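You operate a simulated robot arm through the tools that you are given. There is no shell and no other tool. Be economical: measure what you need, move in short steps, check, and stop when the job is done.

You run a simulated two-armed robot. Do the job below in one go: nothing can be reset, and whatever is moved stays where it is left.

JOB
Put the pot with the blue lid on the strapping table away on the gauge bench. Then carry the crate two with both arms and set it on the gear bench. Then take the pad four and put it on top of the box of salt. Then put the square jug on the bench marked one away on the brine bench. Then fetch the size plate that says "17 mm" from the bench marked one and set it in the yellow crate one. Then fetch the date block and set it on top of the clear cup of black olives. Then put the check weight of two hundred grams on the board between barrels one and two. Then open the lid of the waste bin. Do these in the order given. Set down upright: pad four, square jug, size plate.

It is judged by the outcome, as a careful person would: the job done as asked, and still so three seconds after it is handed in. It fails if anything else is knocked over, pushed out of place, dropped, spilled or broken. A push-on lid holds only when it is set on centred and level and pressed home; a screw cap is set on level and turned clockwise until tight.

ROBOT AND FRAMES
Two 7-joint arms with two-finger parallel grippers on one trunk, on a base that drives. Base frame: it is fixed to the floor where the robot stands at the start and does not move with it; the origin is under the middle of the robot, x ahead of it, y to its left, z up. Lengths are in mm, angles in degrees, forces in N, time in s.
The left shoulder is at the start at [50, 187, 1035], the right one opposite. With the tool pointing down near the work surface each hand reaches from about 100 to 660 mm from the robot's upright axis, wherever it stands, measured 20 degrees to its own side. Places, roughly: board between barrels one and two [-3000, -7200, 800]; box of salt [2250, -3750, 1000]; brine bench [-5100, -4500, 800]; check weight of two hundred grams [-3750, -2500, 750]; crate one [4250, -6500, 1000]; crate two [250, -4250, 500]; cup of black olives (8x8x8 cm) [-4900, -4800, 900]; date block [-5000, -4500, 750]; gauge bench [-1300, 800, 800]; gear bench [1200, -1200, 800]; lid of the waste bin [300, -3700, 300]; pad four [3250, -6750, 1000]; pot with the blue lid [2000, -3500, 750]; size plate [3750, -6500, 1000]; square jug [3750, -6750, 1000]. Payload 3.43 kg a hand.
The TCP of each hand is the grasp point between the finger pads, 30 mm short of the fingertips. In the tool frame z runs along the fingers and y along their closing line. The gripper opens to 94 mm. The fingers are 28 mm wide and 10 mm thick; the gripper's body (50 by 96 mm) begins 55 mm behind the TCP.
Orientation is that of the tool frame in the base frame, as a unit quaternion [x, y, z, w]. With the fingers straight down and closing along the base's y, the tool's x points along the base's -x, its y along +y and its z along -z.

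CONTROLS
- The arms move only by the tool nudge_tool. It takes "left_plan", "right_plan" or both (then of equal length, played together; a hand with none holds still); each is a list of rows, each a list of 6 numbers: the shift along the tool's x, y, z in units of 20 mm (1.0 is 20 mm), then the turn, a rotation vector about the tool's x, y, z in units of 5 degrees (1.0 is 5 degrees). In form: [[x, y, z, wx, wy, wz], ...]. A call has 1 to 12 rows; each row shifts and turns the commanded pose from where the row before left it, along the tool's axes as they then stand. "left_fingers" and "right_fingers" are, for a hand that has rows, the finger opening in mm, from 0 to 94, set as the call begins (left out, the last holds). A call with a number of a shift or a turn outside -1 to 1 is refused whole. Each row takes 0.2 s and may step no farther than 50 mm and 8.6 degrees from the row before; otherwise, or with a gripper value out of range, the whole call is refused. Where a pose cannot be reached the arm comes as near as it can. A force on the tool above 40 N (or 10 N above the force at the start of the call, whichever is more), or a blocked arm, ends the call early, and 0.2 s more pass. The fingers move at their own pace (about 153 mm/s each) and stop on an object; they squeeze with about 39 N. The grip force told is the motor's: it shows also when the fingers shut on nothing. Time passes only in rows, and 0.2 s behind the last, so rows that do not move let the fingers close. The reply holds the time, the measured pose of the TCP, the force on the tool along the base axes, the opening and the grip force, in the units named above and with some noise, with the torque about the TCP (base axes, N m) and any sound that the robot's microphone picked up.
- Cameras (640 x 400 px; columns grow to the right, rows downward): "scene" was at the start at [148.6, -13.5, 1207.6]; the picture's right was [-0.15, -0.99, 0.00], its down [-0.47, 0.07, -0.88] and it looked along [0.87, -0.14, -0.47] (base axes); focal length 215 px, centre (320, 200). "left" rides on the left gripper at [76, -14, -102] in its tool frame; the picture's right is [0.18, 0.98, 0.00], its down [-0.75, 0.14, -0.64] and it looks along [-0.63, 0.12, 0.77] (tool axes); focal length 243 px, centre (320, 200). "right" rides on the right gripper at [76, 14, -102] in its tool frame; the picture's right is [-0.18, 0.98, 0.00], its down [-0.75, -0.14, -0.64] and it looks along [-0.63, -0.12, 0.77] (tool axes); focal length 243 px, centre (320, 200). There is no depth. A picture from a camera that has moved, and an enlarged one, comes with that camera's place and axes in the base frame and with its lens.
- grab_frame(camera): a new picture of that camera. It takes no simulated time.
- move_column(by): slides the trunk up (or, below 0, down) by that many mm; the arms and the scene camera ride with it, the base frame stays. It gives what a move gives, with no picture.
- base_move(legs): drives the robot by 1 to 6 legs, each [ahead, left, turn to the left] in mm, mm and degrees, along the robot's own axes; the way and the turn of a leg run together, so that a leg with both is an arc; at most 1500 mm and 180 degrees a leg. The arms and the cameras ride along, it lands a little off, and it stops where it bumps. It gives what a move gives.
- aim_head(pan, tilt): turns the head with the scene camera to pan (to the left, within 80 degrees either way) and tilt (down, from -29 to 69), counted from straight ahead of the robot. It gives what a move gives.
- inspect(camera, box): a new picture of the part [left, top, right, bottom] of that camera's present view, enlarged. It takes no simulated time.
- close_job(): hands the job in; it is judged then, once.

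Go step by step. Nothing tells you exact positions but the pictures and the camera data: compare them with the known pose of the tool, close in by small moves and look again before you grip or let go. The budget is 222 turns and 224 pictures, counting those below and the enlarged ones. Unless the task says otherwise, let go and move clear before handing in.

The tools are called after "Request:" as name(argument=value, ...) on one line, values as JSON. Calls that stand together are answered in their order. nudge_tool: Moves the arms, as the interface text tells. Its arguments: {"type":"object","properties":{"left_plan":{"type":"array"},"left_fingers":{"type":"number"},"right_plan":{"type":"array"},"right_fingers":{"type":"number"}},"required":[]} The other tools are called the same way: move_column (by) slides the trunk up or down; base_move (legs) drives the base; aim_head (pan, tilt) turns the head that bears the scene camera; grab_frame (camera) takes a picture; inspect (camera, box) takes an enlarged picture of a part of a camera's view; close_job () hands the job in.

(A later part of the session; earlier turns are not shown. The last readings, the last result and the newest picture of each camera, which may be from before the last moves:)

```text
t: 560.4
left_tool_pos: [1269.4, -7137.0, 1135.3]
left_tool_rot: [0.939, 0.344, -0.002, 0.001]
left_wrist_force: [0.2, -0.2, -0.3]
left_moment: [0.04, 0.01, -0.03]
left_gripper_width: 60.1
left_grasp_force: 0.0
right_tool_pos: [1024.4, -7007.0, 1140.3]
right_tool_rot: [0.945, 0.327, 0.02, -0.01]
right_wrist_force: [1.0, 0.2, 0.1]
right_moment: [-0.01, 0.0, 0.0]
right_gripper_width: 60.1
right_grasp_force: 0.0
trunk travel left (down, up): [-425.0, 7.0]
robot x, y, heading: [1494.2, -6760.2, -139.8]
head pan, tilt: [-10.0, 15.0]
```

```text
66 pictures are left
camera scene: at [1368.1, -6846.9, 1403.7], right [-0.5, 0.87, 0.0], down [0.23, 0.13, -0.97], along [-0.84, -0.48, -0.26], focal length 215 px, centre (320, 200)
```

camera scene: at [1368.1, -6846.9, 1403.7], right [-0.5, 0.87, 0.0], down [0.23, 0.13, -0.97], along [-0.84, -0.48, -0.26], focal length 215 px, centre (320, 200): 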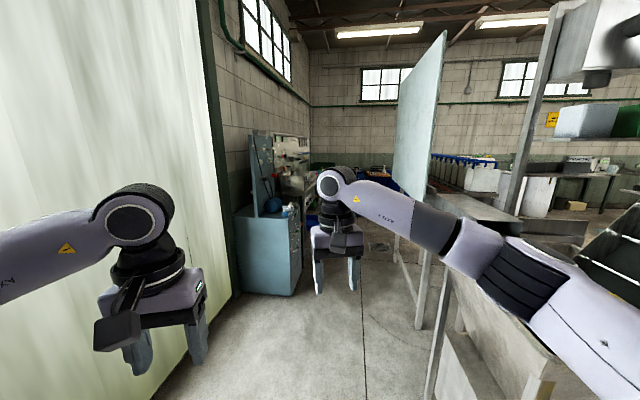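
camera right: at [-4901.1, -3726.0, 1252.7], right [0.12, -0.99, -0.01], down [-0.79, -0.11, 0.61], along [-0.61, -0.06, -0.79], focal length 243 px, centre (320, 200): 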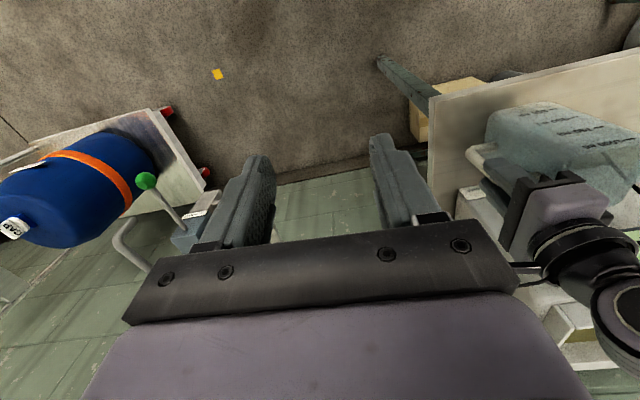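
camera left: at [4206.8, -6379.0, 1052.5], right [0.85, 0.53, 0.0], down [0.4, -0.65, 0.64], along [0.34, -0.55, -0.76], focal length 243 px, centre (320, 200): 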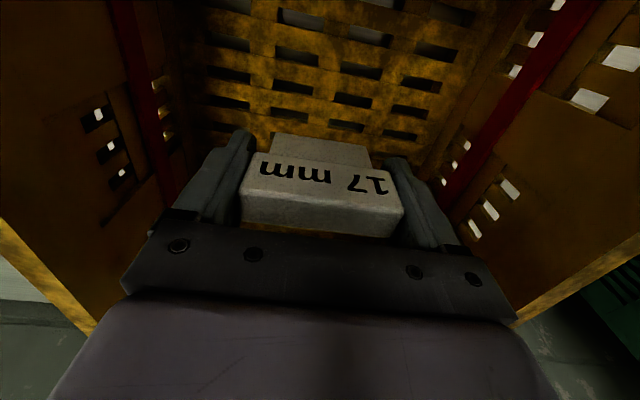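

Request:
base_move(legs=[[0, 0, -5.5], [1085, 0, 0], [0, 0, -19], [720, 0, 0], [0, 0, -6], [1400, 0, 0]])

Request:
base_move(legs=[[0, 0, -82], [1000, 0, 0], [0, 0, 21], [1400, 0, 0], [700, 0, 0]])

Request:
grab_frame(camera="scene")

```text
t: 578.0
left_tool_pos: [-1831.4, -8004.1, 1135.0]
left_tool_rot: [0.996, 0.094, -0.002, 0.0]
left_wrist_force: [-0.5, -0.4, -0.2]
left_moment: [0.01, -0.01, 0.05]
left_gripper_width: 60.1
left_grasp_force: 0.0
right_tool_pos: [-1982.5, -7770.5, 1140.5]
right_tool_rot: [0.997, 0.077, 0.021, -0.005]
right_wrist_force: [0.1, 0.8, 0.0]
right_moment: [0.02, -0.02, -0.01]
right_gripper_width: 60.0
right_grasp_force: 0.1
trunk travel left (down, up): [-425.0, 7.0]
robot x, y, heading: [-1452.7, -7786.8, -169.5]
head pan, tilt: [-10.0, 15.0]
```

```text
t: 598.1
left_tool_pos: [-3615.7, -5052.4, 1136.2]
left_tool_rot: [0.919, -0.394, -0.002, -0.001]
left_wrist_force: [-0.2, 0.0, 0.0]
left_moment: [0.01, -0.01, 0.0]
left_gripper_width: 60.3
left_grasp_force: 0.1
right_tool_pos: [-3500.4, -4798.0, 1140.5]
right_tool_rot: [0.912, -0.409, 0.021, 0.007]
right_wrist_force: [0.5, -0.3, -1.1]
right_moment: [-0.02, -0.01, -0.03]
right_gripper_width: 59.8
right_grasp_force: 0.0
trunk travel left (down, up): [-425.0, 7.0]
robot x, y, heading: [-3229.5, -5255.9, 133.6]
head pan, tilt: [-10.0, 15.0]
```

```text
65 pictures are left
camera scene: at [-3320.4, -5131.1, 1403.8], right [0.84, 0.55, 0.0], down [0.14, -0.22, -0.97], along [-0.53, 0.81, -0.26], focal length 215 px, centre (320, 200)
```

scene: 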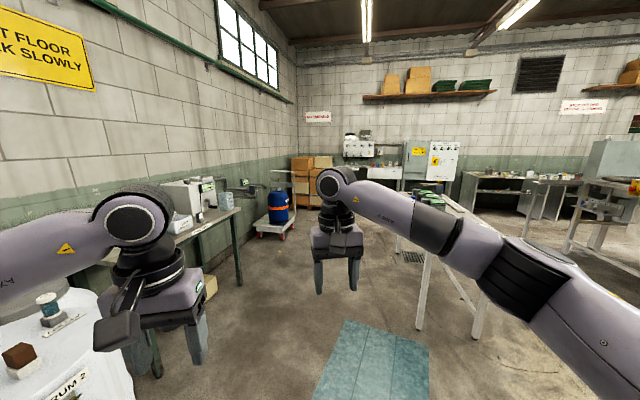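

I retract the right hand and drive up to the brine bench, a bit right of the date block.

Request:
nudge_tool(right_plan=[[0.95, -0.4, -0.1, 0, 0, 0], [0.95, -0.4, -0.1, 0, 0, 0], [0.95, -0.4, -0.1, 0, 0, 0], [0.95, -0.4, -0.1, 0, 0, 0], [0.95, -0.4, 0, 0, 0, 0], [0.95, -0.4, 0, 0, 0, 0], [0.95, -0.4, 0, 0, 0, 0], [0.95, -0.4, 0, 0, 0, 0], [0.95, -0.4, 0, 0, 0, 0]])

Request:
base_move(legs=[[0, 0, 3], [860, 0, 0], [860, 0, 0], [0, 0, 65]])

Request:
aim_head(pan=10, tilt=35)

Request:
grab_frame(camera="scene")

```text
t: 600.1
left_tool_pos: [-3614.6, -5051.3, 1135.9]
left_tool_rot: [0.919, -0.395, -0.001, 0.0]
left_wrist_force: [-0.6, 0.1, 0.4]
left_moment: [0.02, 0.01, -0.03]
left_gripper_width: 60.1
left_grasp_force: 0.0
right_tool_pos: [-3334.1, -4877.3, 1156.3]
right_tool_rot: [0.912, -0.409, 0.021, 0.007]
right_wrist_force: [-0.6, -0.7, -0.3]
right_moment: [0.02, 0.0, 0.0]
right_gripper_width: 59.9
right_grasp_force: 0.1
trunk travel left (down, up): [-425.0, 7.0]
robot x, y, heading: [-3228.3, -5252.6, 133.2]
head pan, tilt: [-10.0, 15.0]
```

```text
t: 612.0
left_tool_pos: [-4798.2, -4329.0, 1136.1]
left_tool_rot: [0.986, 0.168, -0.002, 0.0]
left_wrist_force: [0.1, 0.7, 0.4]
left_moment: [0.01, -0.01, 0.0]
left_gripper_width: 59.9
left_grasp_force: 0.1
right_tool_pos: [-4841.7, -4000.8, 1156.2]
right_tool_rot: [0.988, 0.152, 0.021, -0.005]
right_wrist_force: [-0.2, -0.1, -0.2]
right_moment: [0.0, -0.02, 0.01]
right_gripper_width: 60.1
right_grasp_force: 0.0
trunk travel left (down, up): [-425.0, 7.0]
robot x, y, heading: [-4458.7, -4058.8, -161.3]
head pan, tilt: [-10.0, 15.0]
```

```text
t: 612.8
left_tool_pos: [-4797.8, -4329.5, 1135.9]
left_tool_rot: [0.986, 0.168, -0.002, 0.0]
left_wrist_force: [-0.1, -0.2, 0.6]
left_moment: [0.01, 0.0, 0.02]
left_gripper_width: 59.9
left_grasp_force: 0.0
right_tool_pos: [-4841.4, -3998.9, 1155.6]
right_tool_rot: [0.988, 0.15, 0.021, -0.006]
right_wrist_force: [-0.3, 0.5, 0.9]
right_moment: [0.01, 0.03, -0.02]
right_gripper_width: 60.0
right_grasp_force: 0.1
trunk travel left (down, up): [-425.0, 7.0]
robot x, y, heading: [-4456.2, -4058.3, -160.8]
head pan, tilt: [10.0, 35.0]
```

```text
64 pictures are left
camera scene: at [-4587.8, -4119.9, 1371.9], right [-0.48, 0.87, 0.0], down [0.5, 0.28, -0.82], along [-0.72, -0.4, -0.57], focal length 215 px, centre (320, 200)
```

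scene: 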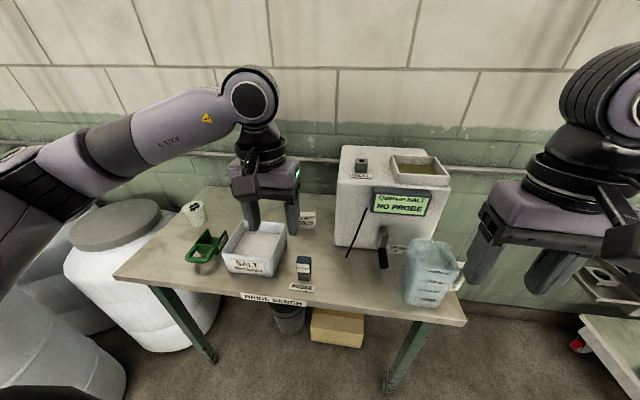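

Request:
base_move(legs=[[110, 0, 2]])

Request:
nudge_tool(left_plan=[[0, 0, 0, 0, -1, 0], [0, 0, 0, 0, -1, 0], [0, 0, 0, 0, -1, 0], [0, 0, 0, 0, -1, 0], [0, 0, 0, 0, -1, 0]], left_fingers=94)

Request:
inspect(camera="scene", box=[180, 150, 400, 300])

Request:
grab_frame(camera="left")

```text
t: 614.0
left_tool_pos: [-4892.1, -4377.6, 1134.7]
left_tool_rot: [0.983, 0.185, -0.001, 0.0]
left_wrist_force: [-0.2, -0.9, -0.3]
left_moment: [0.02, 0.0, -0.02]
left_gripper_width: 60.1
left_grasp_force: 0.0
right_tool_pos: [-4947.8, -4052.4, 1156.6]
right_tool_rot: [0.985, 0.168, 0.022, -0.007]
right_wrist_force: [-0.1, 0.9, -0.7]
right_moment: [0.0, 0.0, 0.05]
right_gripper_width: 60.1
right_grasp_force: 0.0
trunk travel left (down, up): [-425.0, 7.0]
robot x, y, heading: [-4558.9, -4098.4, -158.9]
head pan, tilt: [10.0, 35.0]
```

```text
t: 615.2
left_tool_pos: [-4891.2, -4378.4, 1135.7]
left_tool_rot: [0.959, 0.18, -0.215, 0.04]
left_wrist_force: [0.1, 0.2, -0.1]
left_moment: [0.03, 0.02, 0.01]
left_gripper_width: 94.0
left_grasp_force: 0.0
right_tool_pos: [-4947.0, -4051.1, 1156.8]
right_tool_rot: [0.985, 0.168, 0.02, -0.006]
right_wrist_force: [0.0, 0.7, 0.5]
right_moment: [0.0, 0.0, 0.03]
right_gripper_width: 59.7
right_grasp_force: 0.0
trunk travel left (down, up): [-425.0, 7.0]
robot x, y, heading: [-4558.5, -4095.1, -159.1]
head pan, tilt: [10.0, 35.0]
```

```text
2.67 times, centred on (290, 225) of scene
camera zoom: at [-4688.6, -4162.2, 1371.8], right [-0.52, 0.86, 0.0], down [0.49, 0.3, -0.82], along [-0.7, -0.42, -0.57], focal length 574 px, centre (400, 133)
```

zoom: 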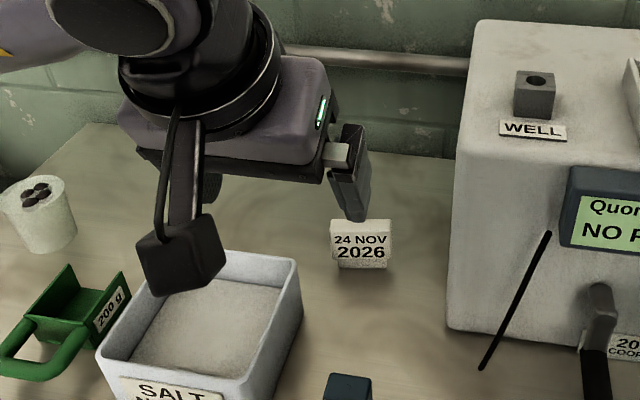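

```text
62 pictures are left
camera left: at [-4789.9, -4324.7, 1196.3], right [0.51, -0.86, -0.08], down [-0.33, -0.28, 0.9], along [-0.79, -0.44, -0.42], focal length 243 px, centre (320, 200)
```

left: 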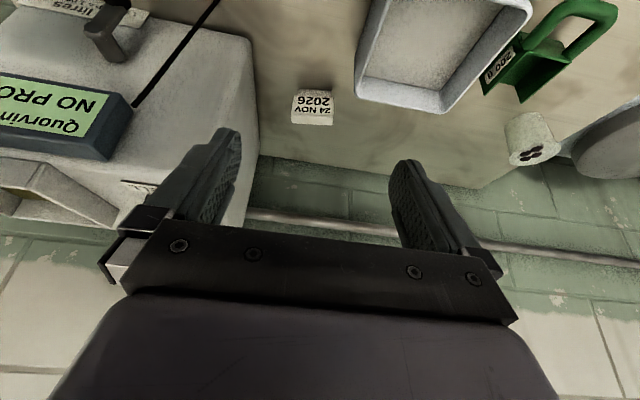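

The block is 75 wide, about 35 thick, near [-5098,-4460]. With the hand tilted 25° I move over it.

Request:
nudge_tool(left_plan=[[-0.9, 0.014, 0.5, 0, 0, 0], [-0.9, 0.014, 0.5, 0, 0, 0], [-0.9, 0.014, 0.5, 0, 0, 0], [-0.9, 0.014, 0.6, 0, 0, 0], [-0.6, 0.014, 0.9, 0, 0, 0], [-0.4, 0.014, 1, 0, 0, 0], [-0.4, 0.014, 1, 0, 0, 0], [-0.4, 0.014, 1, 0, 0, 0], [-0.2, 0.014, 1, 0, 0, 0], [-0.2, 0.014, 1, 0, 0, 0], [0, 0.014, 1, 0, 0, 0], [0, 0.014, 1, 0, 0, 0]])

Request:
inspect(camera="scene", box=[220, 150, 400, 280])

Request:
grab_frame(camera="left")

```text
t: 617.8
left_tool_pos: [-5066.0, -4448.9, 1005.0]
left_tool_rot: [0.959, 0.181, -0.214, 0.041]
left_wrist_force: [0.0, 0.2, 0.2]
left_moment: [-0.01, 0.0, -0.02]
left_gripper_width: 94.0
left_grasp_force: 0.0
right_tool_pos: [-4946.3, -4051.8, 1157.1]
right_tool_rot: [0.986, 0.168, 0.021, -0.006]
right_wrist_force: [-0.1, -0.4, 0.6]
right_moment: [0.01, 0.02, 0.01]
right_gripper_width: 60.1
right_grasp_force: 0.0
trunk travel left (down, up): [-425.0, 7.0]
robot x, y, heading: [-4558.2, -4096.3, -159.2]
head pan, tilt: [10.0, 35.0]
```

```text
3.08 times, centred on (310, 215) of scene
camera zoom: at [-4688.9, -4162.3, 1371.8], right [-0.52, 0.86, 0.0], down [0.49, 0.3, -0.82], along [-0.7, -0.42, -0.57], focal length 662 px, centre (351, 154)
```

zoom: 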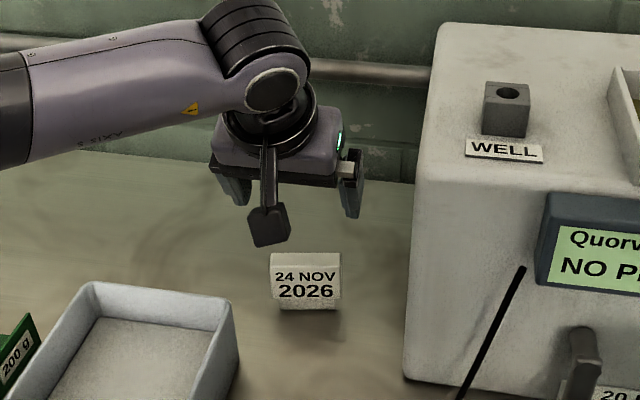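

```text
60 pictures are left
camera left: at [-4965.9, -4395.5, 1064.1], right [0.51, -0.86, -0.08], down [-0.33, -0.28, 0.9], along [-0.79, -0.44, -0.42], focal length 243 px, centre (320, 200)
```

left: 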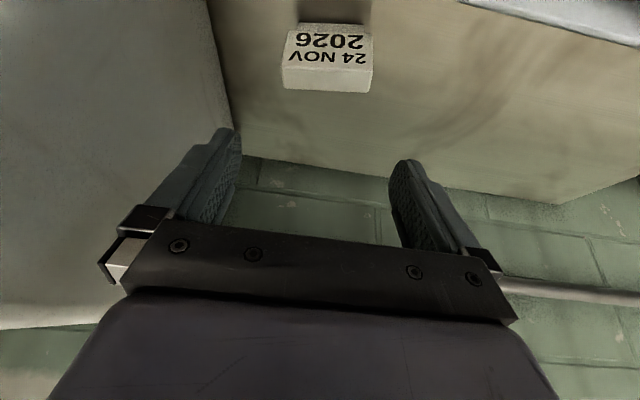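

Request:
nudge_tool(left_plan=[[0.173, 0.03, 0.947, 0, 0, 0], [0.173, 0.03, 0.947, 0, 0, 0], [0.173, 0.03, 0.947, 0, 0, 0], [0.173, 0.03, 0.947, 0, 0, 0], [0.173, 0.03, 0.947, 0, 0, 0]])

Request:
grab_frame(camera="left")

```text
t: 619.0
left_tool_pos: [-5087.7, -4460.6, 911.2]
left_tool_rot: [0.959, 0.181, -0.214, 0.04]
left_wrist_force: [0.3, -0.1, 0.2]
left_moment: [0.01, 0.0, -0.02]
left_gripper_width: 94.1
left_grasp_force: 0.0
right_tool_pos: [-4947.7, -4051.7, 1157.8]
right_tool_rot: [0.986, 0.168, 0.021, -0.006]
right_wrist_force: [0.6, 0.0, -0.3]
right_moment: [0.03, 0.02, 0.0]
right_gripper_width: 59.9
right_grasp_force: 0.1
trunk travel left (down, up): [-425.0, 7.0]
robot x, y, heading: [-4562.3, -4095.0, -158.9]
head pan, tilt: [10.0, 35.0]
```

```text
59 pictures are left
camera left: at [-4987.9, -4408.2, 971.5], right [0.51, -0.86, -0.08], down [-0.33, -0.28, 0.9], along [-0.79, -0.44, -0.42], focal length 243 px, centre (320, 200)
```

left: 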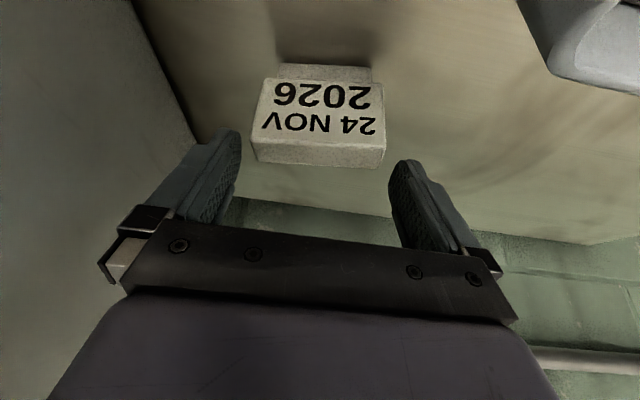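

Request:
nudge_tool(left_plan=[[0.14, 0, 0.87, 0, 0, 0], [0.14, 0, 0.87, 0, 0, 0], [0.14, 0, 0.87, 0, 0, 0]])

Request:
nudge_tool(left_plan=[[0, 0, 0, 0, 0, 0], [0, 0, 0, 0, 0, 0]], left_fingers=45)

Request:
nudge_tool(left_plan=[[-0.21, 0, -0.45, 0, 0, 0], [-0.423, 0, -0.906, 0, 0, 0], [-0.423, 0, -0.906, 0, 0, 0], [-0.423, 0, -0.906, 0, 0, 0], [-0.423, 0, -0.906, 0, 0, 0], [-0.423, 0, -0.906, 0, 0, 0], [-0.423, 0, -0.906, 0, 0, 0], [-0.423, 0, -0.906, 0, 0, 0]])

Request:
inspect(camera="scene", box=[180, 150, 400, 300])

```text
t: 619.8
left_tool_pos: [-5103.7, -4468.4, 861.0]
left_tool_rot: [0.959, 0.18, -0.214, 0.04]
left_wrist_force: [0.5, 0.3, 1.4]
left_moment: [0.0, -0.05, 0.02]
left_gripper_width: 94.1
left_grasp_force: 0.0
right_tool_pos: [-4947.4, -4052.2, 1156.8]
right_tool_rot: [0.985, 0.169, 0.021, -0.006]
right_wrist_force: [0.5, -0.2, 0.7]
right_moment: [0.03, -0.02, 0.01]
right_gripper_width: 60.1
right_grasp_force: 0.0
trunk travel left (down, up): [-425.0, 7.0]
robot x, y, heading: [-4559.7, -4096.5, -158.8]
head pan, tilt: [10.0, 35.0]
```

```text
t: 620.4
left_tool_pos: [-5103.3, -4468.1, 860.0]
left_tool_rot: [0.959, 0.179, -0.214, 0.04]
left_wrist_force: [-0.1, 0.9, 0.1]
left_moment: [0.0, -0.03, 0.02]
left_gripper_width: 79.9
left_grasp_force: 39.2
right_tool_pos: [-4947.0, -4051.4, 1156.4]
right_tool_rot: [0.985, 0.168, 0.021, -0.006]
right_wrist_force: [-0.4, 0.3, 0.2]
right_moment: [0.03, -0.02, 0.01]
right_gripper_width: 60.1
right_grasp_force: 0.1
trunk travel left (down, up): [-425.0, 7.0]
robot x, y, heading: [-4557.0, -4093.6, -158.9]
head pan, tilt: [10.0, 35.0]
```

```text
t: 622.2
left_tool_pos: [-5105.1, -4467.8, 1012.2]
left_tool_rot: [0.959, 0.18, -0.215, 0.04]
left_wrist_force: [0.2, 0.4, -1.2]
left_moment: [-0.01, 0.01, 0.01]
left_gripper_width: 79.6
left_grasp_force: 39.1
right_tool_pos: [-4946.6, -4051.3, 1155.8]
right_tool_rot: [0.986, 0.168, 0.021, -0.006]
right_wrist_force: [-0.3, 0.3, -0.1]
right_moment: [0.02, 0.04, -0.01]
right_gripper_width: 60.0
right_grasp_force: 0.1
trunk travel left (down, up): [-425.0, 7.0]
robot x, y, heading: [-4559.8, -4095.4, -159.0]
head pan, tilt: [10.0, 35.0]
```

```text
2.67 times, centred on (290, 225) of scene
camera zoom: at [-4688.7, -4162.1, 1371.8], right [-0.52, 0.86, 0.0], down [0.49, 0.3, -0.82], along [-0.7, -0.42, -0.57], focal length 574 px, centre (400, 133)
```

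zoom: 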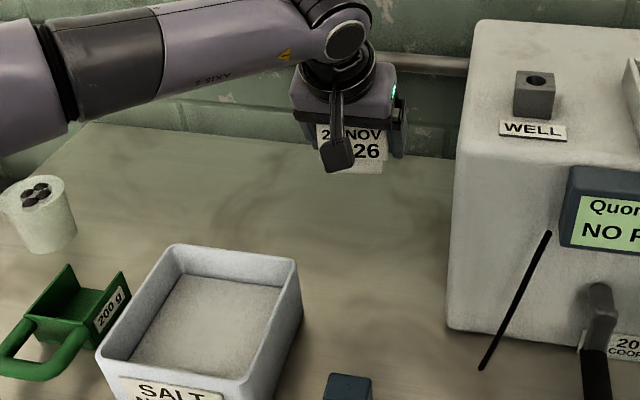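

Block in hand. I shift the base left toward the cup.

Request:
base_move(legs=[[-15, 410, 0]])

Request:
aim_head(pan=12, tilt=38)

Request:
inspect(camera="scene", box=[200, 110, 400, 270])

Request:
grab_frame(camera="left")

```text
t: 626.3
left_tool_pos: [-4944.8, -4841.8, 1010.5]
left_tool_rot: [0.959, 0.18, -0.215, 0.04]
left_wrist_force: [-0.1, -0.5, -1.9]
left_moment: [0.03, -0.01, 0.03]
left_gripper_width: 78.2
left_grasp_force: 39.0
right_tool_pos: [-4787.8, -4425.6, 1157.4]
right_tool_rot: [0.985, 0.168, 0.021, -0.007]
right_wrist_force: [-0.4, 0.5, 0.0]
right_moment: [0.0, -0.02, -0.03]
right_gripper_width: 60.1
right_grasp_force: 0.0
trunk travel left (down, up): [-425.0, 7.0]
robot x, y, heading: [-4397.4, -4469.0, -158.9]
head pan, tilt: [10.0, 35.0]
```

```text
t: 626.9
left_tool_pos: [-4944.5, -4842.6, 1010.7]
left_tool_rot: [0.959, 0.18, -0.214, 0.041]
left_wrist_force: [0.6, 0.0, -1.1]
left_moment: [-0.01, -0.01, 0.02]
left_gripper_width: 78.3
left_grasp_force: 39.0
right_tool_pos: [-4787.7, -4425.6, 1156.9]
right_tool_rot: [0.986, 0.168, 0.021, -0.005]
right_wrist_force: [0.0, 0.1, 0.6]
right_moment: [-0.04, -0.01, 0.01]
right_gripper_width: 60.1
right_grasp_force: 0.0
trunk travel left (down, up): [-425.0, 7.0]
robot x, y, heading: [-4400.1, -4472.5, -159.2]
head pan, tilt: [12.0, 38.0]
```

```text
2.50 times, centred on (300, 190) of scene
camera zoom: at [-4526.0, -4538.0, 1367.3], right [-0.54, 0.84, 0.0], down [0.52, 0.34, -0.79], along [-0.66, -0.43, -0.62], focal length 538 px, centre (370, 225)
```

zoom: 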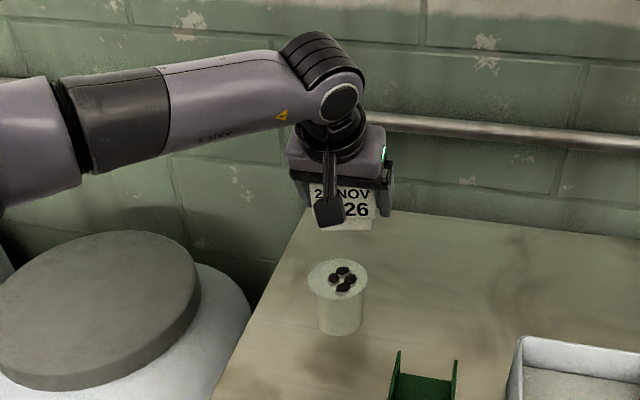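

```text
56 pictures are left
camera left: at [-4844.1, -4789.1, 1070.8], right [0.51, -0.86, -0.08], down [-0.33, -0.28, 0.9], along [-0.79, -0.44, -0.42], focal length 243 px, centre (320, 200)
```

left: 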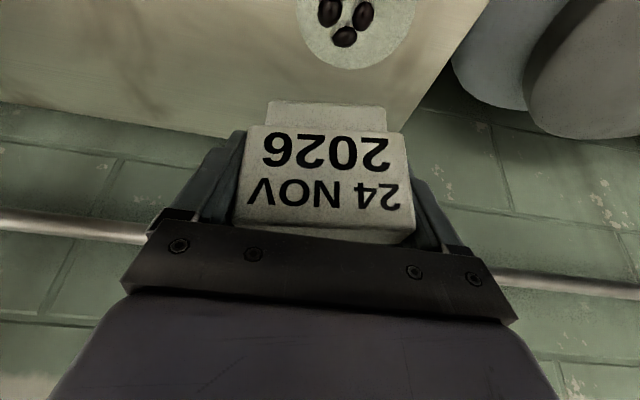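

The cup top is at about [-4923,-4847,889] with olives showing. I bring the block centred over it and look.

Request:
nudge_tool(left_plan=[[0.45, 0.15, 0.3, 0, 0, 0], [0.55, 0.15, 0.6, 0, 0, 0], [0.6, 0.15, 0.8, 0, 0, 0], [0.6, 0.15, 0.8, 0, 0, 0]])

Request:
inspect(camera="scene", box=[240, 140, 360, 240])

Request:
grab_frame(camera="left")

```text
t: 627.9
left_tool_pos: [-4924.6, -4844.6, 945.5]
left_tool_rot: [0.959, 0.18, -0.215, 0.041]
left_wrist_force: [0.3, 0.0, -1.2]
left_moment: [0.02, 0.02, 0.01]
left_gripper_width: 78.2
left_grasp_force: 38.8
right_tool_pos: [-4787.8, -4425.7, 1158.0]
right_tool_rot: [0.986, 0.168, 0.02, -0.007]
right_wrist_force: [0.3, 0.4, 0.2]
right_moment: [-0.01, 0.01, 0.0]
right_gripper_width: 60.0
right_grasp_force: 0.0
trunk travel left (down, up): [-425.0, 7.0]
robot x, y, heading: [-4398.0, -4471.7, -159.2]
head pan, tilt: [12.0, 38.0]
```

```text
4.00 times, centred on (300, 190) of scene
camera zoom: at [-4526.0, -4538.2, 1367.2], right [-0.55, 0.84, 0.0], down [0.52, 0.34, -0.79], along [-0.66, -0.43, -0.62], focal length 860 px, centre (400, 240)
```

zoom: 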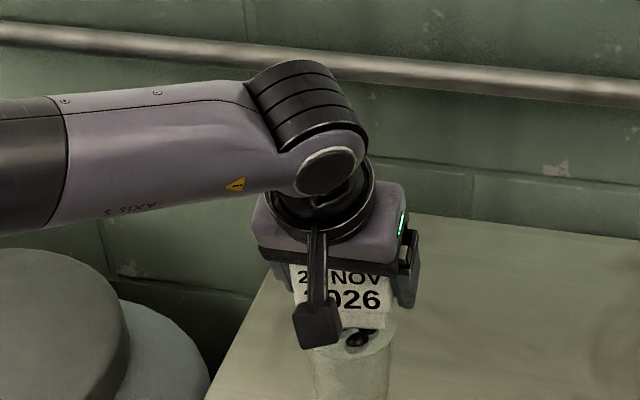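

```text
54 pictures are left
camera left: at [-4823.0, -4790.8, 1005.2], right [0.51, -0.86, -0.08], down [-0.33, -0.28, 0.9], along [-0.79, -0.44, -0.42], focal length 243 px, centre (320, 200)
```

left: 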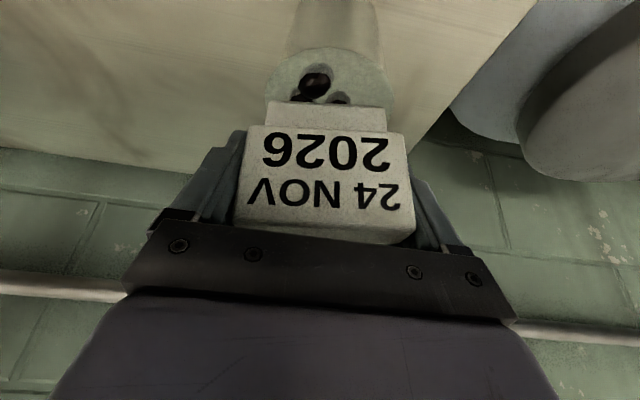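

Lateral alignment is good; I shift 6 mm back and lower in small steps until contact.

Request:
nudge_tool(left_plan=[[0.27, 0, -0.12, 0, 0, 0], [0.085, 0, 0.18, 0, 0, 0], [0.064, 0, 0.136, 0, 0, 0], [0.064, 0, 0.136, 0, 0, 0]])

Request:
nudge_tool(left_plan=[[0.064, 0, 0.136, 0, 0, 0], [0.043, 0, 0.09, 0, 0, 0]])

Request:
inspect(camera="scene", box=[260, 180, 340, 245])

```text
t: 628.9
left_tool_pos: [-4916.7, -4844.4, 938.0]
left_tool_rot: [0.959, 0.18, -0.215, 0.04]
left_wrist_force: [0.0, -0.7, 2.2]
left_moment: [-0.05, -0.09, 0.01]
left_gripper_width: 78.2
left_grasp_force: 39.6
right_tool_pos: [-4786.7, -4425.8, 1156.7]
right_tool_rot: [0.985, 0.168, 0.021, -0.006]
right_wrist_force: [-0.6, -0.4, 0.3]
right_moment: [0.02, 0.03, 0.0]
right_gripper_width: 60.2
right_grasp_force: 0.0
trunk travel left (down, up): [-425.0, 7.0]
robot x, y, heading: [-4400.9, -4470.8, -158.9]
head pan, tilt: [12.0, 38.0]
```

```text
t: 629.5
left_tool_pos: [-4916.6, -4844.5, 936.7]
left_tool_rot: [0.958, 0.181, -0.219, 0.042]
left_wrist_force: [3.0, -1.3, 22.4]
left_moment: [-0.47, -0.71, 0.07]
left_gripper_width: 78.1
left_grasp_force: 38.9
right_tool_pos: [-4785.6, -4423.3, 1157.5]
right_tool_rot: [0.985, 0.169, 0.02, -0.006]
right_wrist_force: [0.2, 0.0, 0.6]
right_moment: [0.02, -0.01, -0.04]
right_gripper_width: 60.3
right_grasp_force: 0.1
trunk travel left (down, up): [-425.0, 7.0]
robot x, y, heading: [-4398.2, -4472.3, -159.0]
head pan, tilt: [12.0, 38.0]
```

```text
6.15 times, centred on (300, 212) of scene
camera zoom: at [-4523.5, -4536.6, 1368.0], right [-0.55, 0.84, 0.0], down [0.51, 0.33, -0.79], along [-0.66, -0.43, -0.61], focal length 1324 px, centre (443, 123)
```

zoom: 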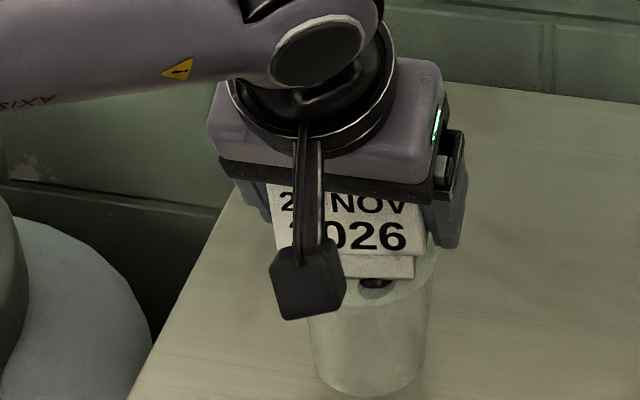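

Contact at the cup top with the block about centred. I ease off a little and open slowly.

Request:
nudge_tool(left_plan=[[-0.035, 0, -0.075, 0, 0, 0], [0, 0, 0, 0, 0, 0]])

Request:
nudge_tool(left_plan=[[0, 0, 0, 0, 0, 0], [0, 0, 0, 0, 0, 0]], left_fingers=86)

Request:
grab_frame(camera="left")

```text
t: 630.1
left_tool_pos: [-4917.2, -4843.2, 938.2]
left_tool_rot: [0.959, 0.18, -0.216, 0.041]
left_wrist_force: [-0.9, -2.7, 19.8]
left_moment: [-0.51, -0.52, -0.07]
left_gripper_width: 78.3
left_grasp_force: 38.9
right_tool_pos: [-4785.4, -4424.5, 1157.7]
right_tool_rot: [0.985, 0.169, 0.02, -0.006]
right_wrist_force: [-0.1, -0.1, -0.4]
right_moment: [0.02, 0.01, 0.0]
right_gripper_width: 60.2
right_grasp_force: 0.1
trunk travel left (down, up): [-425.0, 7.0]
robot x, y, heading: [-4397.4, -4471.5, -159.0]
head pan, tilt: [12.0, 38.0]
```

```text
t: 630.7
left_tool_pos: [-4916.1, -4844.0, 933.6]
left_tool_rot: [0.959, 0.18, -0.214, 0.04]
left_wrist_force: [0.1, -0.1, 0.0]
left_moment: [-0.02, 0.0, -0.01]
left_gripper_width: 85.9
left_grasp_force: 0.1
right_tool_pos: [-4787.9, -4425.1, 1156.2]
right_tool_rot: [0.985, 0.169, 0.022, -0.006]
right_wrist_force: [-0.5, 0.7, -0.2]
right_moment: [0.02, 0.02, 0.01]
right_gripper_width: 59.9
right_grasp_force: 0.1
trunk travel left (down, up): [-425.0, 7.0]
robot x, y, heading: [-4398.5, -4469.0, -159.3]
head pan, tilt: [12.0, 38.0]
```

```text
52 pictures are left
camera left: at [-4815.6, -4790.1, 993.3], right [0.51, -0.86, -0.08], down [-0.33, -0.28, 0.9], along [-0.79, -0.44, -0.43], focal length 243 px, centre (320, 200)
```

left: 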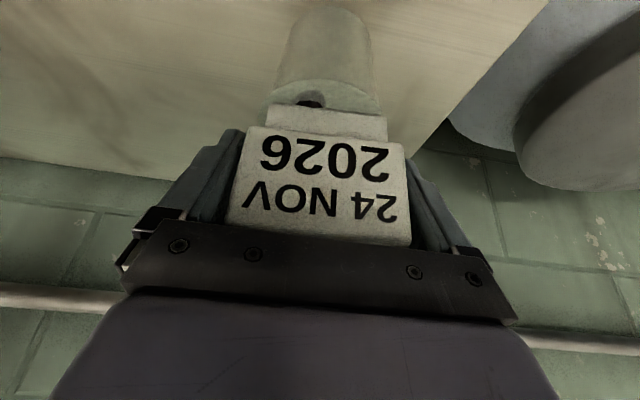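

Block stands on the cup. I open fully and withdraw along the fingers.

Request:
nudge_tool(left_plan=[[0, 0, 0, 0, 0, 0], [0, 0, -0.4, 0, 0, 0], [0, 0, -0.6, 0, 0, 0], [0, 0, -0.8, 0, 0, 0], [0, 0, -1, 0, 0, 0], [0, 0, -1, 0, 0, 0], [0, 0, -1, 0, 0, 0], [0, 0, -1, 0, 0, 0], [0, 0, -1, 0, 0, 0], [0, 0, -1, 0, 0, 0], [0, 0, -1, 0, 0, 0]], left_fingers=94)

Request:
inspect(camera="scene", box=[240, 150, 380, 260])

```text
t: 633.1
left_tool_pos: [-4845.9, -4817.9, 1093.1]
left_tool_rot: [0.959, 0.179, -0.214, 0.04]
left_wrist_force: [0.3, 0.6, 0.2]
left_moment: [0.03, 0.01, -0.02]
left_gripper_width: 94.2
left_grasp_force: 0.0
right_tool_pos: [-4787.7, -4426.0, 1157.3]
right_tool_rot: [0.985, 0.169, 0.021, -0.006]
right_wrist_force: [0.8, 0.8, 0.0]
right_moment: [0.02, -0.01, -0.03]
right_gripper_width: 60.0
right_grasp_force: 0.1
trunk travel left (down, up): [-425.0, 7.0]
robot x, y, heading: [-4399.9, -4469.8, -159.4]
head pan, tilt: [12.0, 38.0]
```

```text
3.64 times, centred on (310, 205) of scene
camera zoom: at [-4525.7, -4537.8, 1367.3], right [-0.55, 0.84, 0.0], down [0.52, 0.34, -0.79], along [-0.66, -0.43, -0.62], focal length 782 px, centre (356, 182)
```

zoom: 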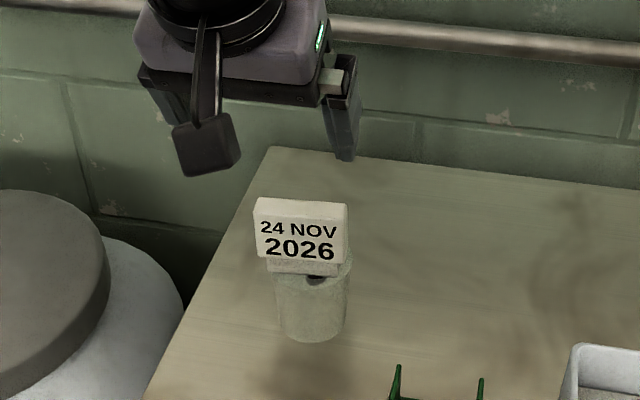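

The date block stands on the cup. Next the 200 g check weight; I back off, straighten the hand and turn north to look.

Request:
base_move(legs=[[-320, 0, 0], [0, 0, -121]])

Request:
nudge_tool(left_plan=[[0.5, 0, 0, 0, 1, 0], [0.5, 0, 0, 0, 1, 0], [0.5, 0, 0, 0, 1, 0], [0.5, 0, 0, 0, 1, 0], [0.5, 0, 0, 0, 1, 0]], left_fingers=60)

Request:
aim_head(pan=0, tilt=18)

Request:
grab_frame(camera="scene")

```text
t: 640.3
left_tool_pos: [-4170.8, -3794.7, 1092.7]
left_tool_rot: [-0.626, 0.749, 0.14, 0.167]
left_wrist_force: [0.1, 0.5, -0.6]
left_moment: [0.0, 0.02, -0.03]
left_gripper_width: 94.1
left_grasp_force: 0.0
right_tool_pos: [-3866.8, -4051.0, 1156.3]
right_tool_rot: [-0.628, 0.778, -0.015, -0.015]
right_wrist_force: [-0.4, -0.2, 0.1]
right_moment: [0.0, -0.01, -0.03]
right_gripper_width: 60.0
right_grasp_force: 0.0
trunk travel left (down, up): [-425.0, 7.0]
robot x, y, heading: [-4109.2, -4359.2, 79.5]
head pan, tilt: [12.0, 38.0]
```

```text
t: 641.5
left_tool_pos: [-4179.4, -3842.6, 1078.4]
left_tool_rot: [-0.641, 0.768, 0.001, 0.0]
left_wrist_force: [0.3, 0.0, 0.1]
left_moment: [0.0, -0.01, -0.02]
left_gripper_width: 60.2
left_grasp_force: 0.0
right_tool_pos: [-3866.7, -4051.6, 1156.6]
right_tool_rot: [-0.628, 0.778, -0.016, -0.015]
right_wrist_force: [0.1, 0.4, -1.7]
right_moment: [-0.02, 0.02, 0.0]
right_gripper_width: 60.0
right_grasp_force: 0.0
trunk travel left (down, up): [-425.0, 7.0]
robot x, y, heading: [-4109.9, -4358.5, 79.5]
head pan, tilt: [12.0, 38.0]
```

```text
t: 642.3
left_tool_pos: [-4178.9, -3842.6, 1078.7]
left_tool_rot: [-0.641, 0.767, 0.001, 0.002]
left_wrist_force: [-0.6, 0.0, 0.7]
left_moment: [0.03, -0.01, 0.01]
left_gripper_width: 59.9
left_grasp_force: 0.1
right_tool_pos: [-3867.3, -4051.6, 1156.0]
right_tool_rot: [-0.628, 0.778, -0.015, -0.015]
right_wrist_force: [-1.0, 0.2, -1.0]
right_moment: [-0.01, -0.04, 0.02]
right_gripper_width: 59.8
right_grasp_force: 0.1
trunk travel left (down, up): [-425.0, 7.0]
robot x, y, heading: [-4109.1, -4355.5, 79.5]
head pan, tilt: [0.0, 18.0]
```

```text
50 pictures are left
camera scene: at [-4080.9, -4209.2, 1398.8], right [0.98, -0.18, 0.0], down [-0.06, -0.3, -0.95], along [0.17, 0.93, -0.31], focal length 215 px, centre (320, 200)
```

scene: 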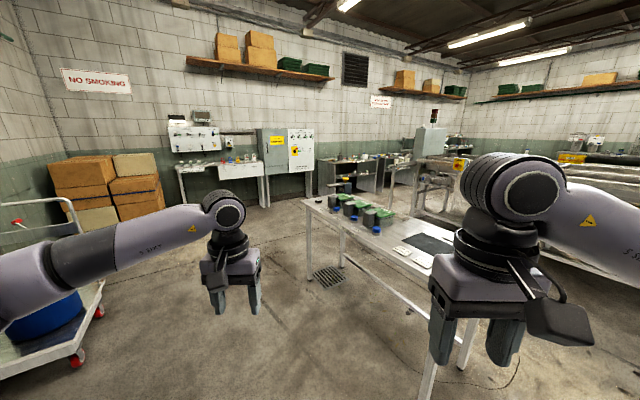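

Request:
inspect(camera="scene", box=[290, 170, 470, 270])

```text
3.56 times, centred on (380, 220) of scene
camera zoom: at [-4080.9, -4209.2, 1398.8], right [0.98, -0.18, 0.0], down [-0.06, -0.3, -0.95], along [0.17, 0.93, -0.31], focal length 765 px, centre (107, 129)
```

zoom: 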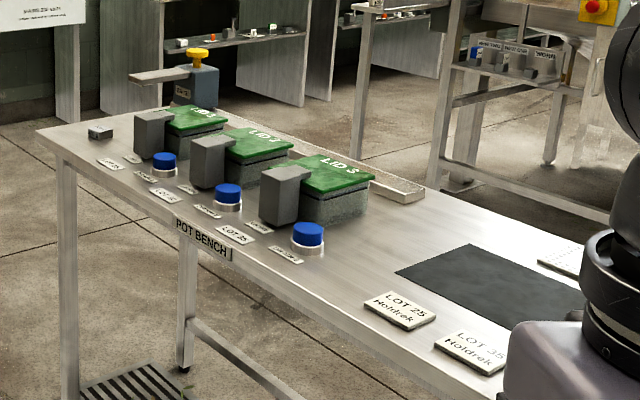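

That is the pot bench; the small grey block at its far-left corner should be the check weight. I drive alongside and face it.

Request:
base_move(legs=[[0, 0, 15], [825, 0, 0], [825, 0, 0], [0, 0, -76]])

Request:
aim_head(pan=5, tilt=35)

Request:
grab_frame(camera="scene")

```text
t: 654.8
left_tool_pos: [-3807.8, -2405.1, 1078.0]
left_tool_rot: [-0.164, 0.987, 0.001, 0.001]
left_wrist_force: [-0.2, -0.2, 0.1]
left_moment: [-0.02, -0.01, 0.02]
left_gripper_width: 59.8
left_grasp_force: 0.1
right_tool_pos: [-3838.5, -2780.3, 1157.0]
right_tool_rot: [-0.148, 0.989, -0.006, -0.021]
right_wrist_force: [0.2, 0.4, 0.3]
right_moment: [0.02, -0.01, -0.03]
right_gripper_width: 59.6
right_grasp_force: 0.0
trunk travel left (down, up): [-425.0, 7.0]
robot x, y, heading: [-4224.7, -2718.7, 18.3]
head pan, tilt: [0.0, 18.0]
```

```text
t: 655.6
left_tool_pos: [-3805.5, -2404.6, 1078.5]
left_tool_rot: [-0.163, 0.987, 0.001, 0.002]
left_wrist_force: [0.4, 0.3, 0.5]
left_moment: [0.02, 0.01, 0.0]
left_gripper_width: 60.2
left_grasp_force: 0.1
right_tool_pos: [-3837.1, -2779.9, 1157.1]
right_tool_rot: [-0.147, 0.989, -0.006, -0.021]
right_wrist_force: [-0.5, 0.8, 0.1]
right_moment: [0.0, -0.03, -0.01]
right_gripper_width: 60.0
right_grasp_force: 0.0
trunk travel left (down, up): [-425.0, 7.0]
robot x, y, heading: [-4219.2, -2714.7, 18.5]
head pan, tilt: [5.0, 35.0]
```

```text
48 pictures are left
camera scene: at [-4087.2, -2663.9, 1371.9], right [0.4, -0.92, 0.0], down [-0.53, -0.23, -0.82], along [0.75, 0.33, -0.57], focal length 215 px, centre (320, 200)
```

scene: 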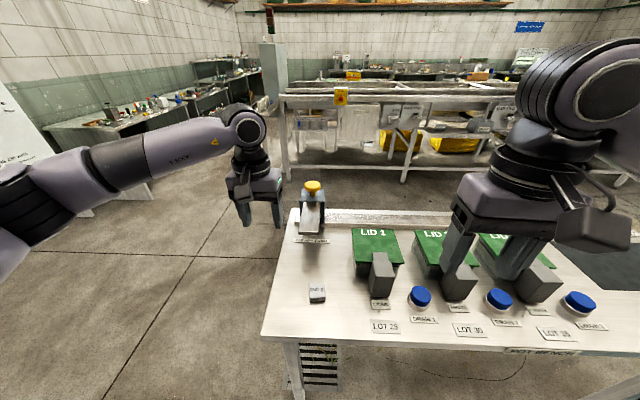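

Request:
inspect(camera="scene", box=[250, 170, 430, 345])

Request:
grab_frame(camera="left")

```text
2.29 times, centred on (340, 258) of scene
camera zoom: at [-4087.2, -2663.9, 1371.9], right [0.4, -0.92, 0.0], down [-0.53, -0.23, -0.82], along [0.75, 0.33, -0.57], focal length 492 px, centre (274, 69)
```

zoom: 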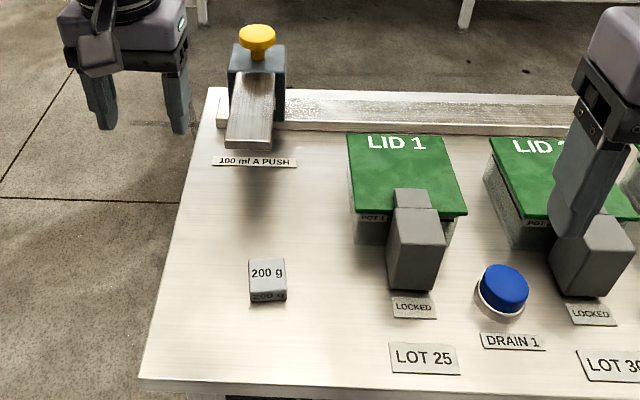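

```text
46 pictures are left
camera left: at [-3873.4, -2444.5, 1180.4], right [-0.49, 0.87, 0.0], down [0.67, 0.38, 0.64], along [0.56, 0.32, -0.76], focal length 243 px, centre (320, 200)
```

left: 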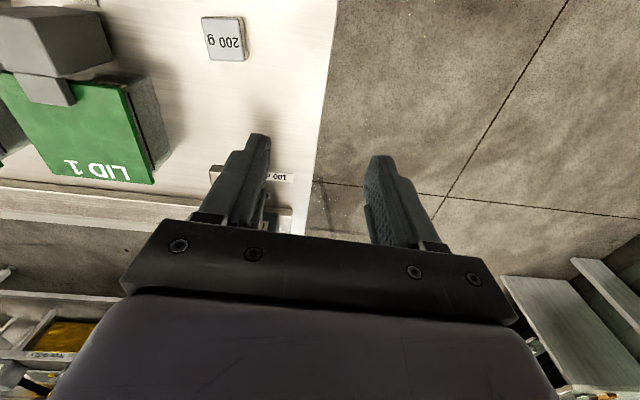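

The 200 g weight is at about [-3790,-2522], top z≈859. I move over it and descend.

Request:
nudge_tool(left_plan=[[0.14, -0.725, 0.9, 0, 0, 0], [0.14, -0.725, 0.9, 0, 0, 0], [0.14, -0.725, 0.9, 0, 0, 0], [0.14, -0.725, 0.9, 0, 0, 0], [0.14, -0.725, 0.9, 0, 0, 0], [0.14, -0.725, 0.9, 0, 0, 0], [0.14, -0.725, 0.9, 0, 0, 0], [0.14, -0.725, 0.9, 0, 0, 0]], left_fingers=70)

Request:
grab_frame(camera="left")

```text
t: 657.4
left_tool_pos: [-3789.8, -2522.7, 935.6]
left_tool_rot: [-0.164, 0.987, 0.001, 0.002]
left_wrist_force: [-0.2, 0.0, 0.2]
left_moment: [-0.01, -0.01, 0.0]
left_gripper_width: 70.2
left_grasp_force: 0.0
right_tool_pos: [-3836.7, -2780.6, 1157.1]
right_tool_rot: [-0.147, 0.989, -0.006, -0.021]
right_wrist_force: [0.3, -0.5, 0.2]
right_moment: [-0.01, -0.02, 0.02]
right_gripper_width: 60.0
right_grasp_force: 0.1
trunk travel left (down, up): [-425.0, 7.0]
robot x, y, heading: [-4222.2, -2720.7, 18.7]
head pan, tilt: [5.0, 35.0]
```

```text
45 pictures are left
camera left: at [-3856.6, -2561.8, 1036.9], right [-0.49, 0.87, 0.0], down [0.67, 0.38, 0.64], along [0.56, 0.32, -0.76], focal length 243 px, centre (320, 200)
```

left: 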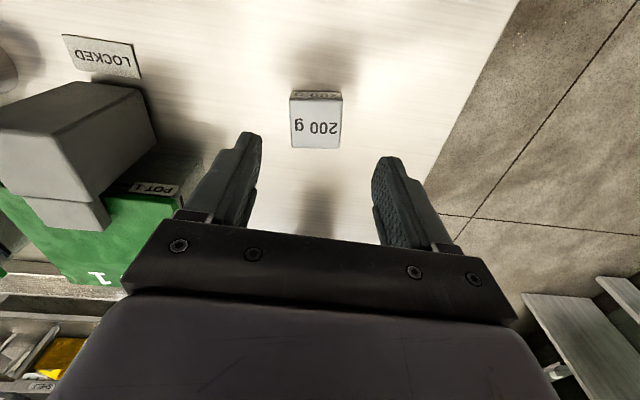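

Request:
nudge_tool(left_plan=[[0.12, -0.12, 0.8, 0, 0, 0], [0, 0, 0.8, 0, 0, 0], [0, 0, 0.8, 0, 0, 0], [0, 0, 0.7, 0, 0, 0]])

Request:
nudge_tool(left_plan=[[0, 0, 0, 0, 0, 0], [0, 0, 0, 0, 0, 0]], left_fingers=10)

Request:
nudge_tool(left_plan=[[0, 0, -0.4, 0, 0, 0], [0, 0, -0.8, 0, 0, 0], [0, 0, -0.9, 0, 0, 0], [0, 0, -0.9, 0, 0, 0], [0, 0, -0.9, 0, 0, 0], [0, 0, -0.9, 0, 0, 0]])

Request:
grab_frame(camera="left")

```text
t: 658.4
left_tool_pos: [-3791.4, -2526.1, 872.2]
left_tool_rot: [-0.163, 0.987, 0.002, 0.001]
left_wrist_force: [0.5, 0.7, -0.3]
left_moment: [-0.01, -0.01, 0.0]
left_gripper_width: 70.1
left_grasp_force: 0.1
right_tool_pos: [-3837.8, -2779.8, 1157.5]
right_tool_rot: [-0.147, 0.989, -0.005, -0.021]
right_wrist_force: [0.2, -0.1, 0.6]
right_moment: [0.03, 0.03, -0.01]
right_gripper_width: 60.2
right_grasp_force: 0.1
trunk travel left (down, up): [-425.0, 7.0]
robot x, y, heading: [-4220.3, -2715.3, 18.5]
head pan, tilt: [5.0, 35.0]
```

```text
t: 659.0
left_tool_pos: [-3791.4, -2527.0, 873.2]
left_tool_rot: [-0.163, 0.987, -0.001, 0.002]
left_wrist_force: [0.5, -0.2, -1.5]
left_moment: [-0.02, 0.0, 0.03]
left_gripper_width: 10.1
left_grasp_force: 0.1
right_tool_pos: [-3837.1, -2780.0, 1155.9]
right_tool_rot: [-0.147, 0.989, -0.005, -0.021]
right_wrist_force: [-0.3, 0.3, -0.1]
right_moment: [-0.01, 0.02, 0.01]
right_gripper_width: 60.3
right_grasp_force: 0.0
trunk travel left (down, up): [-425.0, 7.0]
robot x, y, heading: [-4225.6, -2714.8, 18.7]
head pan, tilt: [5.0, 35.0]
```

```text
t: 660.4
left_tool_pos: [-3794.7, -2526.2, 969.6]
left_tool_rot: [-0.163, 0.987, 0.0, 0.002]
left_wrist_force: [-1.4, -0.7, -0.5]
left_moment: [-0.02, 0.0, 0.01]
left_gripper_width: 10.2
left_grasp_force: 0.1
right_tool_pos: [-3837.2, -2780.6, 1156.2]
right_tool_rot: [-0.147, 0.989, -0.006, -0.021]
right_wrist_force: [-0.5, -0.6, 0.8]
right_moment: [-0.01, 0.01, 0.0]
right_gripper_width: 59.7
right_grasp_force: 0.0
trunk travel left (down, up): [-425.0, 7.0]
robot x, y, heading: [-4223.5, -2719.9, 18.4]
head pan, tilt: [5.0, 35.0]
```

```text
44 pictures are left
camera left: at [-3861.4, -2564.5, 1071.0], right [-0.49, 0.87, 0.0], down [0.67, 0.38, 0.64], along [0.56, 0.32, -0.76], focal length 243 px, centre (320, 200)
```

left: 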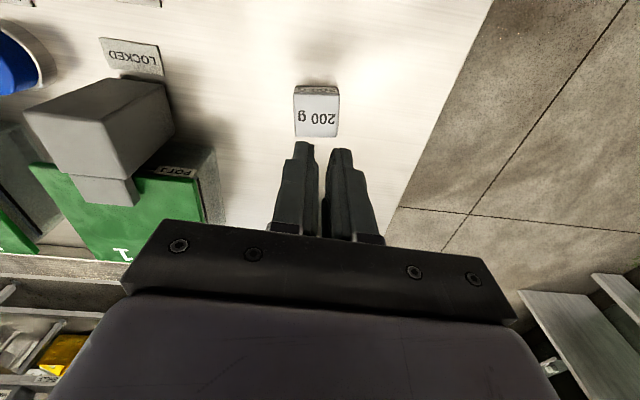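

The fingers closed above it, so it sits lower (top ≈838) and about 12 mm further. I reopen and go deeper, feeling for the bench.

Request:
nudge_tool(left_plan=[[-0.13, 0, 0, 0, 0, 0], [-0.13, 0, 0.9, 0, 0, 0], [-0.13, 0, 0.9, 0, 0, 0], [-0.13, 0, 0.9, 0, 0, 0], [-0.13, 0, 0.9, 0, 0, 0], [-0.13, 0, 0.9, 0, 0, 0], [0, 0, 0.7, 0, 0, 0]], left_fingers=70)

Request:
nudge_tool(left_plan=[[0, 0, 0.15, 0, 0, 0], [0, 0, 0.15, 0, 0, 0], [0, 0, 0.15, 0, 0, 0]])

Request:
grab_frame(camera="left")

```text
t: 662.0
left_tool_pos: [-3776.0, -2522.1, 864.1]
left_tool_rot: [-0.163, 0.987, 0.001, 0.002]
left_wrist_force: [0.3, -0.2, 0.5]
left_moment: [0.01, -0.02, -0.01]
left_gripper_width: 70.1
left_grasp_force: 0.1
right_tool_pos: [-3837.0, -2780.7, 1156.5]
right_tool_rot: [-0.147, 0.989, -0.005, -0.022]
right_wrist_force: [1.0, -0.4, 0.2]
right_moment: [-0.02, -0.01, 0.04]
right_gripper_width: 59.9
right_grasp_force: 0.0
trunk travel left (down, up): [-425.0, 7.0]
robot x, y, heading: [-4222.9, -2717.7, 18.4]
head pan, tilt: [5.0, 35.0]
```

```text
t: 662.8
left_tool_pos: [-3775.9, -2520.4, 853.2]
left_tool_rot: [-0.163, 0.987, 0.0, 0.002]
left_wrist_force: [0.4, 0.6, 0.3]
left_moment: [0.01, -0.05, -0.01]
left_gripper_width: 70.1
left_grasp_force: 0.1
right_tool_pos: [-3837.5, -2779.8, 1156.8]
right_tool_rot: [-0.146, 0.989, -0.006, -0.021]
right_wrist_force: [0.6, -0.3, 0.7]
right_moment: [0.01, -0.02, -0.01]
right_gripper_width: 60.0
right_grasp_force: 0.0
trunk travel left (down, up): [-425.0, 7.0]
robot x, y, heading: [-4222.4, -2717.0, 18.5]
head pan, tilt: [5.0, 35.0]
```

```text
43 pictures are left
camera left: at [-3843.2, -2559.4, 956.5], right [-0.49, 0.87, 0.0], down [0.67, 0.38, 0.64], along [0.56, 0.32, -0.76], focal length 243 px, centre (320, 200)
```

left: 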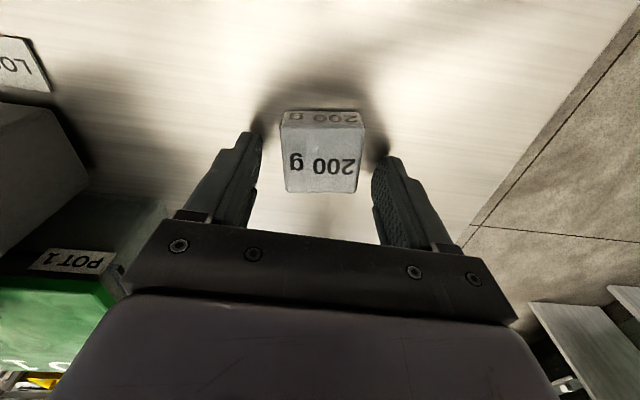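

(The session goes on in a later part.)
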